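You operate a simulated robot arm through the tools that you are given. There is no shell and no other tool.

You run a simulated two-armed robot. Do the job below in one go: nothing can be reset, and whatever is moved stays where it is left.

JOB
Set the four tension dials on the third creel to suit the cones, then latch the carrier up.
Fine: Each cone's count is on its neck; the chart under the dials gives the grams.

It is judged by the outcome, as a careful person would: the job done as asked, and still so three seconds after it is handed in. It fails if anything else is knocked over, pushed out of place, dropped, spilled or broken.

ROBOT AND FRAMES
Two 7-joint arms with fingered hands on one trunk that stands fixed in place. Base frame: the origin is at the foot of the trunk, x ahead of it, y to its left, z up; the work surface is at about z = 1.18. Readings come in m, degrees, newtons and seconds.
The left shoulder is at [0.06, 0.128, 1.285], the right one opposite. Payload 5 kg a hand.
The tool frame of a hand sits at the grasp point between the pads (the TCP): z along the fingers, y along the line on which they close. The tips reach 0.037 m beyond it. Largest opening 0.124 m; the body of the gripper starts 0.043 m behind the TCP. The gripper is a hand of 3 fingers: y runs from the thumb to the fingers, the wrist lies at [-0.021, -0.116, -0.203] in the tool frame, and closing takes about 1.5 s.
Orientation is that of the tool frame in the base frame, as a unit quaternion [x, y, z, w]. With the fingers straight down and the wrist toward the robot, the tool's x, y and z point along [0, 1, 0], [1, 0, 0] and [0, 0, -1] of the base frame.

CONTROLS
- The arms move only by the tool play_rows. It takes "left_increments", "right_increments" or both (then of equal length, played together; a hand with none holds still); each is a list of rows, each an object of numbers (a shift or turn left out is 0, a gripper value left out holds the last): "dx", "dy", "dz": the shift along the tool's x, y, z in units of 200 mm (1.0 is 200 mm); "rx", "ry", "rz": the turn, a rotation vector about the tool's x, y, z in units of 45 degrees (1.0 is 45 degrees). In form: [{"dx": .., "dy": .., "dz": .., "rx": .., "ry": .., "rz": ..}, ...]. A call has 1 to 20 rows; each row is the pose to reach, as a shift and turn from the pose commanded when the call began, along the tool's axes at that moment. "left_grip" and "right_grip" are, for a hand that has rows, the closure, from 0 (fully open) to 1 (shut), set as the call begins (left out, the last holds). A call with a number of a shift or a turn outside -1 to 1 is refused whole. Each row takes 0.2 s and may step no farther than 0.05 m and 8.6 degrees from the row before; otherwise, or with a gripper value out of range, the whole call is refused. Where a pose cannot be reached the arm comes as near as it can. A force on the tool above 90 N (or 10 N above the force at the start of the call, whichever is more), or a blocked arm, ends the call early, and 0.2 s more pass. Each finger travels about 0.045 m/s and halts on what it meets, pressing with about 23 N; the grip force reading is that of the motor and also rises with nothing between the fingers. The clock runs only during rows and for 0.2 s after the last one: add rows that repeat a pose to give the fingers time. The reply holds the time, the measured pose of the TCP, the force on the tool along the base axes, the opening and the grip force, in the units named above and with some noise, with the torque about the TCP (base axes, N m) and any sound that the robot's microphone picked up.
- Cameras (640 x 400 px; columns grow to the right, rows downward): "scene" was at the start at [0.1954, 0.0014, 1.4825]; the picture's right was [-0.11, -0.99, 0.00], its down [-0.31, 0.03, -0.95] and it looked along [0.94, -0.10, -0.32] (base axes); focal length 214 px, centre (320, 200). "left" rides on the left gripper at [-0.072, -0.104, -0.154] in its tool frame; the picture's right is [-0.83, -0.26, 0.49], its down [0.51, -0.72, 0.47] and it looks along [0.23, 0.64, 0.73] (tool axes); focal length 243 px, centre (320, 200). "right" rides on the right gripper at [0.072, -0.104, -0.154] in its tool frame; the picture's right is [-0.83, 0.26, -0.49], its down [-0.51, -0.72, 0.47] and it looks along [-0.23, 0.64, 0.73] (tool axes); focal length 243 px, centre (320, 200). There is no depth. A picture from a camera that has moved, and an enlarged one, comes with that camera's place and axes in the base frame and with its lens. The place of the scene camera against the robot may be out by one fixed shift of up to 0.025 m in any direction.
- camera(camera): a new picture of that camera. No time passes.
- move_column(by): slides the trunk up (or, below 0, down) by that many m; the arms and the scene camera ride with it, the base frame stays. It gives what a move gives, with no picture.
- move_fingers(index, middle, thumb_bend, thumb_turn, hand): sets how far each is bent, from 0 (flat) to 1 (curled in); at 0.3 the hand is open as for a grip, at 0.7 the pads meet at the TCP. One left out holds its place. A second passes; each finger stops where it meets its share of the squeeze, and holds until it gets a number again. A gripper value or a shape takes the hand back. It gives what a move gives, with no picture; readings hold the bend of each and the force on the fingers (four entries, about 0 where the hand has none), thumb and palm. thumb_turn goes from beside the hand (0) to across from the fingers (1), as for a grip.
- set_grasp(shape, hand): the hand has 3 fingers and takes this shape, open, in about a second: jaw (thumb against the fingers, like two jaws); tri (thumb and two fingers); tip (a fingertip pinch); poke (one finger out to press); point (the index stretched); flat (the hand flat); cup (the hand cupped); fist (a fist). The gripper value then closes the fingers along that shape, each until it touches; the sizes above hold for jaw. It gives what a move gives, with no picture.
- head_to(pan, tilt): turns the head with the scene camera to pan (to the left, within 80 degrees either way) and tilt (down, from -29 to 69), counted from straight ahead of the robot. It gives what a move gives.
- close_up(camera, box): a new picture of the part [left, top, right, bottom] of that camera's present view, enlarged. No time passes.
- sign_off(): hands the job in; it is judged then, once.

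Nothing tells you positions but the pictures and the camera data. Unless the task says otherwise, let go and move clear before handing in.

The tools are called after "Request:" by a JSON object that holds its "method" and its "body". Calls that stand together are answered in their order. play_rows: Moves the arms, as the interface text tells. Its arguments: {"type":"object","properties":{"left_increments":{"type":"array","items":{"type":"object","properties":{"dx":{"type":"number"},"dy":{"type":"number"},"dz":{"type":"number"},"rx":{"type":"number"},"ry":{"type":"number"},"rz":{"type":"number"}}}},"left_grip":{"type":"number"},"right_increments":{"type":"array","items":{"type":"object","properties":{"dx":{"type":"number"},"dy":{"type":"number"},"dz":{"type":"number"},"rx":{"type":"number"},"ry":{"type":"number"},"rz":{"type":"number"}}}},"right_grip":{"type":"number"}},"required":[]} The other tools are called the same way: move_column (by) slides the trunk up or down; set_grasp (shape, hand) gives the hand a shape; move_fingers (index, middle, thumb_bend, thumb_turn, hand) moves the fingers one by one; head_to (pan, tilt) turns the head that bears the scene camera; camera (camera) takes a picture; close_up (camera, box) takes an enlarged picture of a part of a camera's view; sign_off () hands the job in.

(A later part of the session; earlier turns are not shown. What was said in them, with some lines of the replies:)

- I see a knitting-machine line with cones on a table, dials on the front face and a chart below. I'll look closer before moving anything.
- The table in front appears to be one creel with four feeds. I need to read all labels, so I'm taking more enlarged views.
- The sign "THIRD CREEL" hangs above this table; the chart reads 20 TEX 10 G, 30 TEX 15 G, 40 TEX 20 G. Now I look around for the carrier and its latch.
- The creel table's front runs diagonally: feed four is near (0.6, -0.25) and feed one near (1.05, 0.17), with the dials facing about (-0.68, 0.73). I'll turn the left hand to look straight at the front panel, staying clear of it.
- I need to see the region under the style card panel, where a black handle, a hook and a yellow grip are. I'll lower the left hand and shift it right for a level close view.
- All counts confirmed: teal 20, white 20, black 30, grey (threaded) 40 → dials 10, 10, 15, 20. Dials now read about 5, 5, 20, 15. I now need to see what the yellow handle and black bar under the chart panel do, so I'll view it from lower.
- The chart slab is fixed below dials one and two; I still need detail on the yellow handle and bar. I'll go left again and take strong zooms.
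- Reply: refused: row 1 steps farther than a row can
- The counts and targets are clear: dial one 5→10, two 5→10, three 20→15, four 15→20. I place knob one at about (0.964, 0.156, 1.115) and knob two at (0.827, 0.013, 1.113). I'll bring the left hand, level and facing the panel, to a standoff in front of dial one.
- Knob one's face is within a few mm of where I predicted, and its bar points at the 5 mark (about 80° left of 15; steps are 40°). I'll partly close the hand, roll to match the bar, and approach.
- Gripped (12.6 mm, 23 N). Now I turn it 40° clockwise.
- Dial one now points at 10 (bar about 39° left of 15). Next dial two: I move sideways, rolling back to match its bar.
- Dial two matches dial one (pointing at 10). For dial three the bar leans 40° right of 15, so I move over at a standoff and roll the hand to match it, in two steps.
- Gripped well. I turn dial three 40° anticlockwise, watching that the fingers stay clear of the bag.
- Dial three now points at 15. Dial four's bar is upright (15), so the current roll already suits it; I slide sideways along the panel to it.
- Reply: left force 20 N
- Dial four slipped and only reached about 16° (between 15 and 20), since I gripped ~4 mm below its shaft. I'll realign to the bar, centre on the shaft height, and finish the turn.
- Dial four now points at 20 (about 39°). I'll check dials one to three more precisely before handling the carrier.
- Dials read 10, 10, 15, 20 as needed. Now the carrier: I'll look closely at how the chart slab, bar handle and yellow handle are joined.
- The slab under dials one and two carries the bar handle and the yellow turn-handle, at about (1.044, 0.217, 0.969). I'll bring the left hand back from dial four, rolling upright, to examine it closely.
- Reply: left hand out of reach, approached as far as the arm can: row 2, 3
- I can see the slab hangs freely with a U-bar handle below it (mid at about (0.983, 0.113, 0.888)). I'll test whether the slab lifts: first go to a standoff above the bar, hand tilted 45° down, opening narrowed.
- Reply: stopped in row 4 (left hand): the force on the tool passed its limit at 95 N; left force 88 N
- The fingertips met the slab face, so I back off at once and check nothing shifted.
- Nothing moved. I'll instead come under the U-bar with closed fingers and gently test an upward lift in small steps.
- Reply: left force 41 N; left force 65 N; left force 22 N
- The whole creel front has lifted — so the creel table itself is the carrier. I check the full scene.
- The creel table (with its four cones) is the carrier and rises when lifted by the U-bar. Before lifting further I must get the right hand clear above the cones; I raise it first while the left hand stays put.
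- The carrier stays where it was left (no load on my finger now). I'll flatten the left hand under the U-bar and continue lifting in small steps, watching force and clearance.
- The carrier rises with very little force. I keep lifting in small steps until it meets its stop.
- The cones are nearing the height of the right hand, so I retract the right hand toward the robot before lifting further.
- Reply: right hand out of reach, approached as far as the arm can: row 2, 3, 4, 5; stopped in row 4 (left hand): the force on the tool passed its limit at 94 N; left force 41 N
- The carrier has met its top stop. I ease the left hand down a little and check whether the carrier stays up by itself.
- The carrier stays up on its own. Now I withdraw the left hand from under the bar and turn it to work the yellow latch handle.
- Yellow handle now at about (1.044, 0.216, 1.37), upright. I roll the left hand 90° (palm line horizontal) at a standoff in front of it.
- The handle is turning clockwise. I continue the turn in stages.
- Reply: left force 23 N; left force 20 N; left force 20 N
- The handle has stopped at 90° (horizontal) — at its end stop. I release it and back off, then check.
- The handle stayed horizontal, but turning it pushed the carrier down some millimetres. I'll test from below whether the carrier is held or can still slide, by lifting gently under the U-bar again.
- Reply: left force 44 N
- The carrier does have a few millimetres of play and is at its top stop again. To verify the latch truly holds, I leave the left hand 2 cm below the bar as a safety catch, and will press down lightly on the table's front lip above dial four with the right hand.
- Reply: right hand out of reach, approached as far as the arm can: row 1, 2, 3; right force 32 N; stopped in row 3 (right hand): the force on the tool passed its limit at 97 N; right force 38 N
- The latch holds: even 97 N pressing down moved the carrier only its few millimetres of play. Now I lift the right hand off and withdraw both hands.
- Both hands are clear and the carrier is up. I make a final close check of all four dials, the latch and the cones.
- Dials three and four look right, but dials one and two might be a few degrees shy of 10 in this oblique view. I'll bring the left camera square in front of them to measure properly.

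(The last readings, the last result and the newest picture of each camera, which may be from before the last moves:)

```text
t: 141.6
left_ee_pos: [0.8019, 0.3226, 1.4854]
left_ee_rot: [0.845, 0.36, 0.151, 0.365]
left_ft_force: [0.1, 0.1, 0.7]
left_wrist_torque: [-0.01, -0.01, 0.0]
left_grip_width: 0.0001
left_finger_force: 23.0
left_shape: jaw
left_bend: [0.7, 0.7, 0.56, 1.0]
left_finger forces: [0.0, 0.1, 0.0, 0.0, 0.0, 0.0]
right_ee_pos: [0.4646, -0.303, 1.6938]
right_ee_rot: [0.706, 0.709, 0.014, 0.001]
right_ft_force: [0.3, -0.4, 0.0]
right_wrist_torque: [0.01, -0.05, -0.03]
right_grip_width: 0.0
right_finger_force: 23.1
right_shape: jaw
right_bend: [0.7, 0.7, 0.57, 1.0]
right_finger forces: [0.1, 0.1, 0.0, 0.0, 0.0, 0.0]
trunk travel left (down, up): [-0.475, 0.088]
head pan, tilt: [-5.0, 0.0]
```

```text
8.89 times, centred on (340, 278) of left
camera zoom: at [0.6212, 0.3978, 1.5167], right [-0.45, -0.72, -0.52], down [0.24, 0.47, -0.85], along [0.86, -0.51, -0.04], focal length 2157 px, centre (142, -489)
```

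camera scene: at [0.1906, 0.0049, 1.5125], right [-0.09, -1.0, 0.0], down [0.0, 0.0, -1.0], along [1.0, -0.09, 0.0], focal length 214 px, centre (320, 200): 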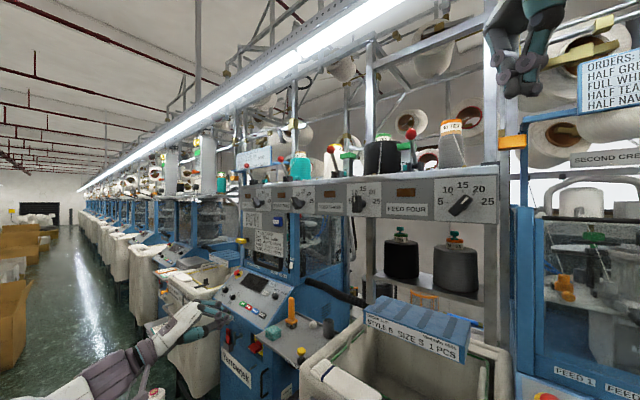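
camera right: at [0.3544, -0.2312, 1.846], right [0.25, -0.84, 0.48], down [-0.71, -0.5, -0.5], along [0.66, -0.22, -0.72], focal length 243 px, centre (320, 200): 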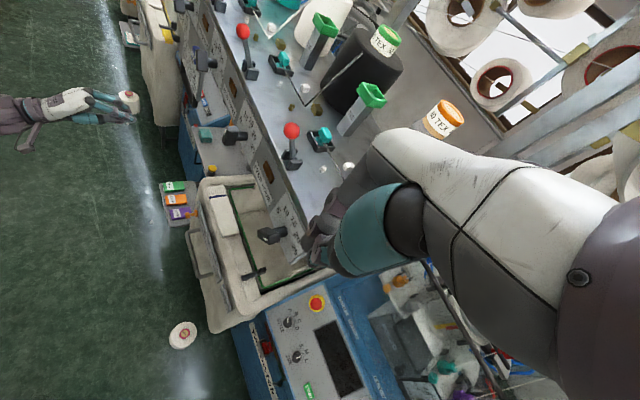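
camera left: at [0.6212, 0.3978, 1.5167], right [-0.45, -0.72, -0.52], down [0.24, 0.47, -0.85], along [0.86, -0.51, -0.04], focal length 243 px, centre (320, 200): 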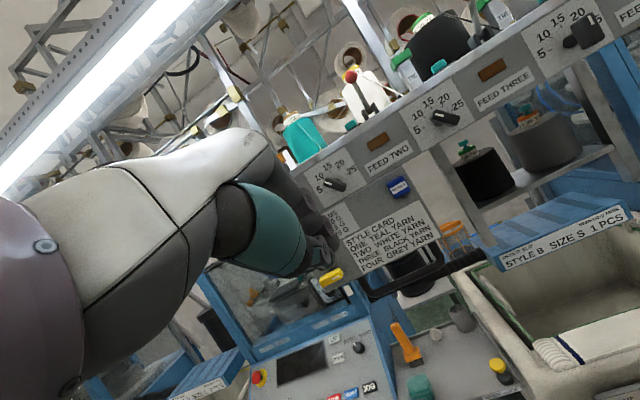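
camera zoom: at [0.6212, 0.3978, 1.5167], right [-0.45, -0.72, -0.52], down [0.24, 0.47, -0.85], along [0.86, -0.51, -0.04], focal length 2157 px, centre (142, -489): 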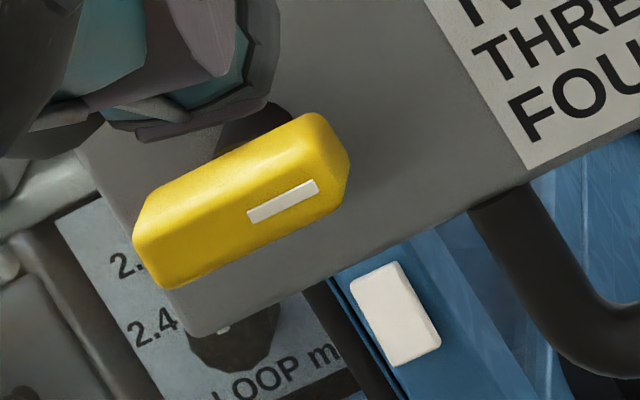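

Measured square-on against the ticks: dial one is at −41° and dial two at −41°, both on 10 (the 10 mark is −40°); three is on 15, four on 20, and the yellow latch is across. I move the left hand clear and do one last look.

Request:
{"method": "play_rows", "body": {"left_increments": [{"dy": -0.12, "dz": -0.12}, {"dy": -0.24, "dz": -0.24}, {"dy": -0.36, "dz": -0.36}, {"dy": -0.48, "dz": -0.48}, {"dy": -0.6, "dz": -0.6}], "left_grip": 0.3}}

Request:
{"method": "play_rows", "body": {"left_increments": [{}, {}, {}, {}, {}, {}, {}, {}, {}, {}]}}

Request:
{"method": "camera", "body": {"camera": "scene"}}

Request:
{"method": "close_up", "body": {"camera": "scene", "box": [225, 110, 500, 290]}}

Request:
{"method": "close_up", "body": {"camera": "scene", "box": [210, 185, 310, 265]}}

```text
t: 142.8
left_ee_pos: [0.6797, 0.442, 1.4792]
left_ee_rot: [0.845, 0.36, 0.152, 0.366]
left_ft_force: [0.1, 0.5, -0.5]
left_wrist_torque: [-0.04, -0.02, 0.02]
left_grip_width: 0.0868
left_finger_force: 0.1
left_shape: jaw
left_bend: [0.27, 0.37, 0.59, 0.99]
left_finger forces: [0.1, 0.1, 0.1, 0.1, 0.0, 0.1]
right_ee_pos: [0.4629, -0.3014, 1.6948]
right_ee_rot: [0.706, 0.708, 0.013, 0.002]
right_ft_force: [-1.3, 0.3, -0.2]
right_wrist_torque: [-0.03, -0.03, -0.04]
right_grip_width: 0.0
right_finger_force: 22.9
right_shape: jaw
right_bend: [0.7, 0.7, 0.57, 1.0]
right_finger forces: [0.0, 0.1, 0.0, 0.0, 0.0, 0.0]
trunk travel left (down, up): [-0.475, 0.088]
head pan, tilt: [-5.0, 0.0]
```

```text
t: 145.0
left_ee_pos: [0.6828, 0.4412, 1.4787]
left_ee_rot: [0.845, 0.361, 0.152, 0.365]
left_ft_force: [-0.5, -0.9, -0.6]
left_wrist_torque: [-0.02, 0.01, 0.01]
left_grip_width: 0.0867
left_finger_force: 0.1
left_shape: jaw
left_bend: [0.27, 0.37, 0.59, 0.99]
left_finger forces: [0.0, 0.0, 0.0, 0.0, 0.0, 0.1]
right_ee_pos: [0.4644, -0.3035, 1.6918]
right_ee_rot: [0.706, 0.708, 0.014, 0.002]
right_ft_force: [-0.2, -0.1, -0.4]
right_wrist_torque: [0.03, 0.0, 0.0]
right_grip_width: 0.0003
right_finger_force: 23.1
right_shape: jaw
right_bend: [0.7, 0.7, 0.57, 1.0]
right_finger forces: [0.1, 0.0, 0.0, 0.1, 0.0, 0.0]
trunk travel left (down, up): [-0.475, 0.088]
head pan, tilt: [-5.0, 0.0]
```

```text
taken
camera scene: at [0.1925, 0.0039, 1.5121], right [-0.09, -1.0, 0.0], down [0.0, 0.0, -1.0], along [1.0, -0.09, 0.0], focal length 214 px, centre (320, 200)
```

scene: 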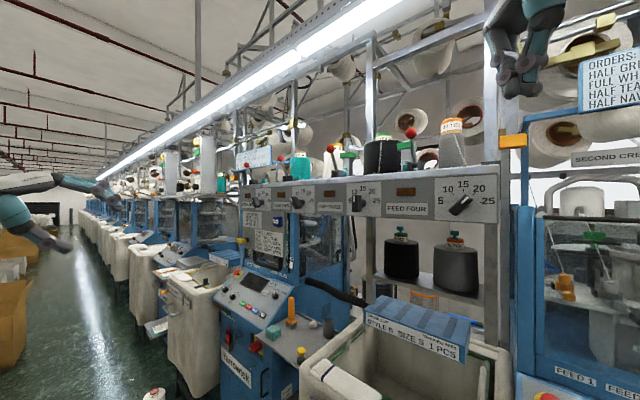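

```text
2.22 times, centred on (362, 200) of scene
camera zoom: at [0.1925, 0.0039, 1.5121], right [-0.09, -1.0, 0.0], down [0.0, 0.0, -1.0], along [1.0, -0.09, 0.0], focal length 477 px, centre (226, 200)
```

zoom: 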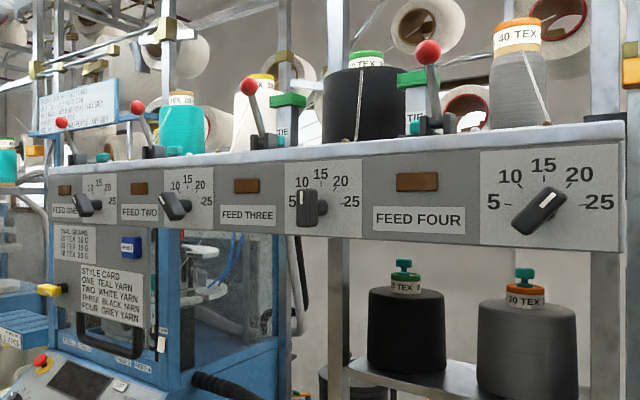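

```text
5.00 times, centred on (260, 225) of scene
camera zoom: at [0.1925, 0.0039, 1.5121], right [-0.09, -1.0, 0.0], down [0.0, 0.0, -1.0], along [1.0, -0.09, 0.0], focal length 1072 px, centre (620, 75)
```

zoom: 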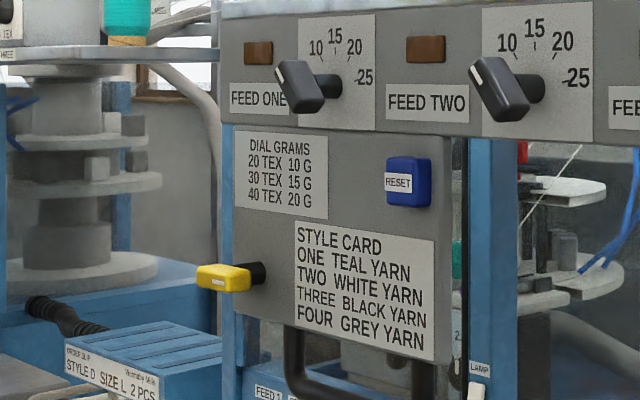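

The dials read 10, 10, 15 and 20 g. The carrier is up and held by its latch, the cones stand upright, and both hands are clear, so I'm handing the job in.

Request:
{"method": "sign_off", "body": {}}

```text
The job is handed in.
```

The four tension dials on the third creel are set, and the carrier is raised and latched up; I've handed the job in.

| Feed | Cone count | Dial was | Dial now |
|---|---|---|---|
| One (teal) | 20 TEX | 5 g | 10 g |
| Two (white) | 20 TEX | 5 g | 10 g |
| Three (black) | 30 TEX | 20 g | 15 g |
| Four (grey) | 40 TEX | 15 g | 20 g |

- **Feed four:** I set it for the threaded 40 TEX grey cone on the table, not the spare 20 TEX grey cone behind it.
- **Dial accuracy:** In the close-up views every dial points within about 2° of its mark; one step on the dial is 40°.
- **Carrier:** I took the carrier to be the creel table, because it rises when lifted by the bar under the chart. I lifted it to its top stop and turned the yellow handle a quarter turn clockwise, to its end stop.
- **Latch check:** I pressed down on the table edge with about 97 N. The carrier gave roughly 8 mm and then held, so it sits slightly below its top stop.
- **Contact on the way:** While working out how the carrier moved, my fingertips pressed on the chart panel at about 95 N, and I backed off at once. Nothing shifted. In the last views nothing had been knocked over or pushed out of place, and both hands were clear.
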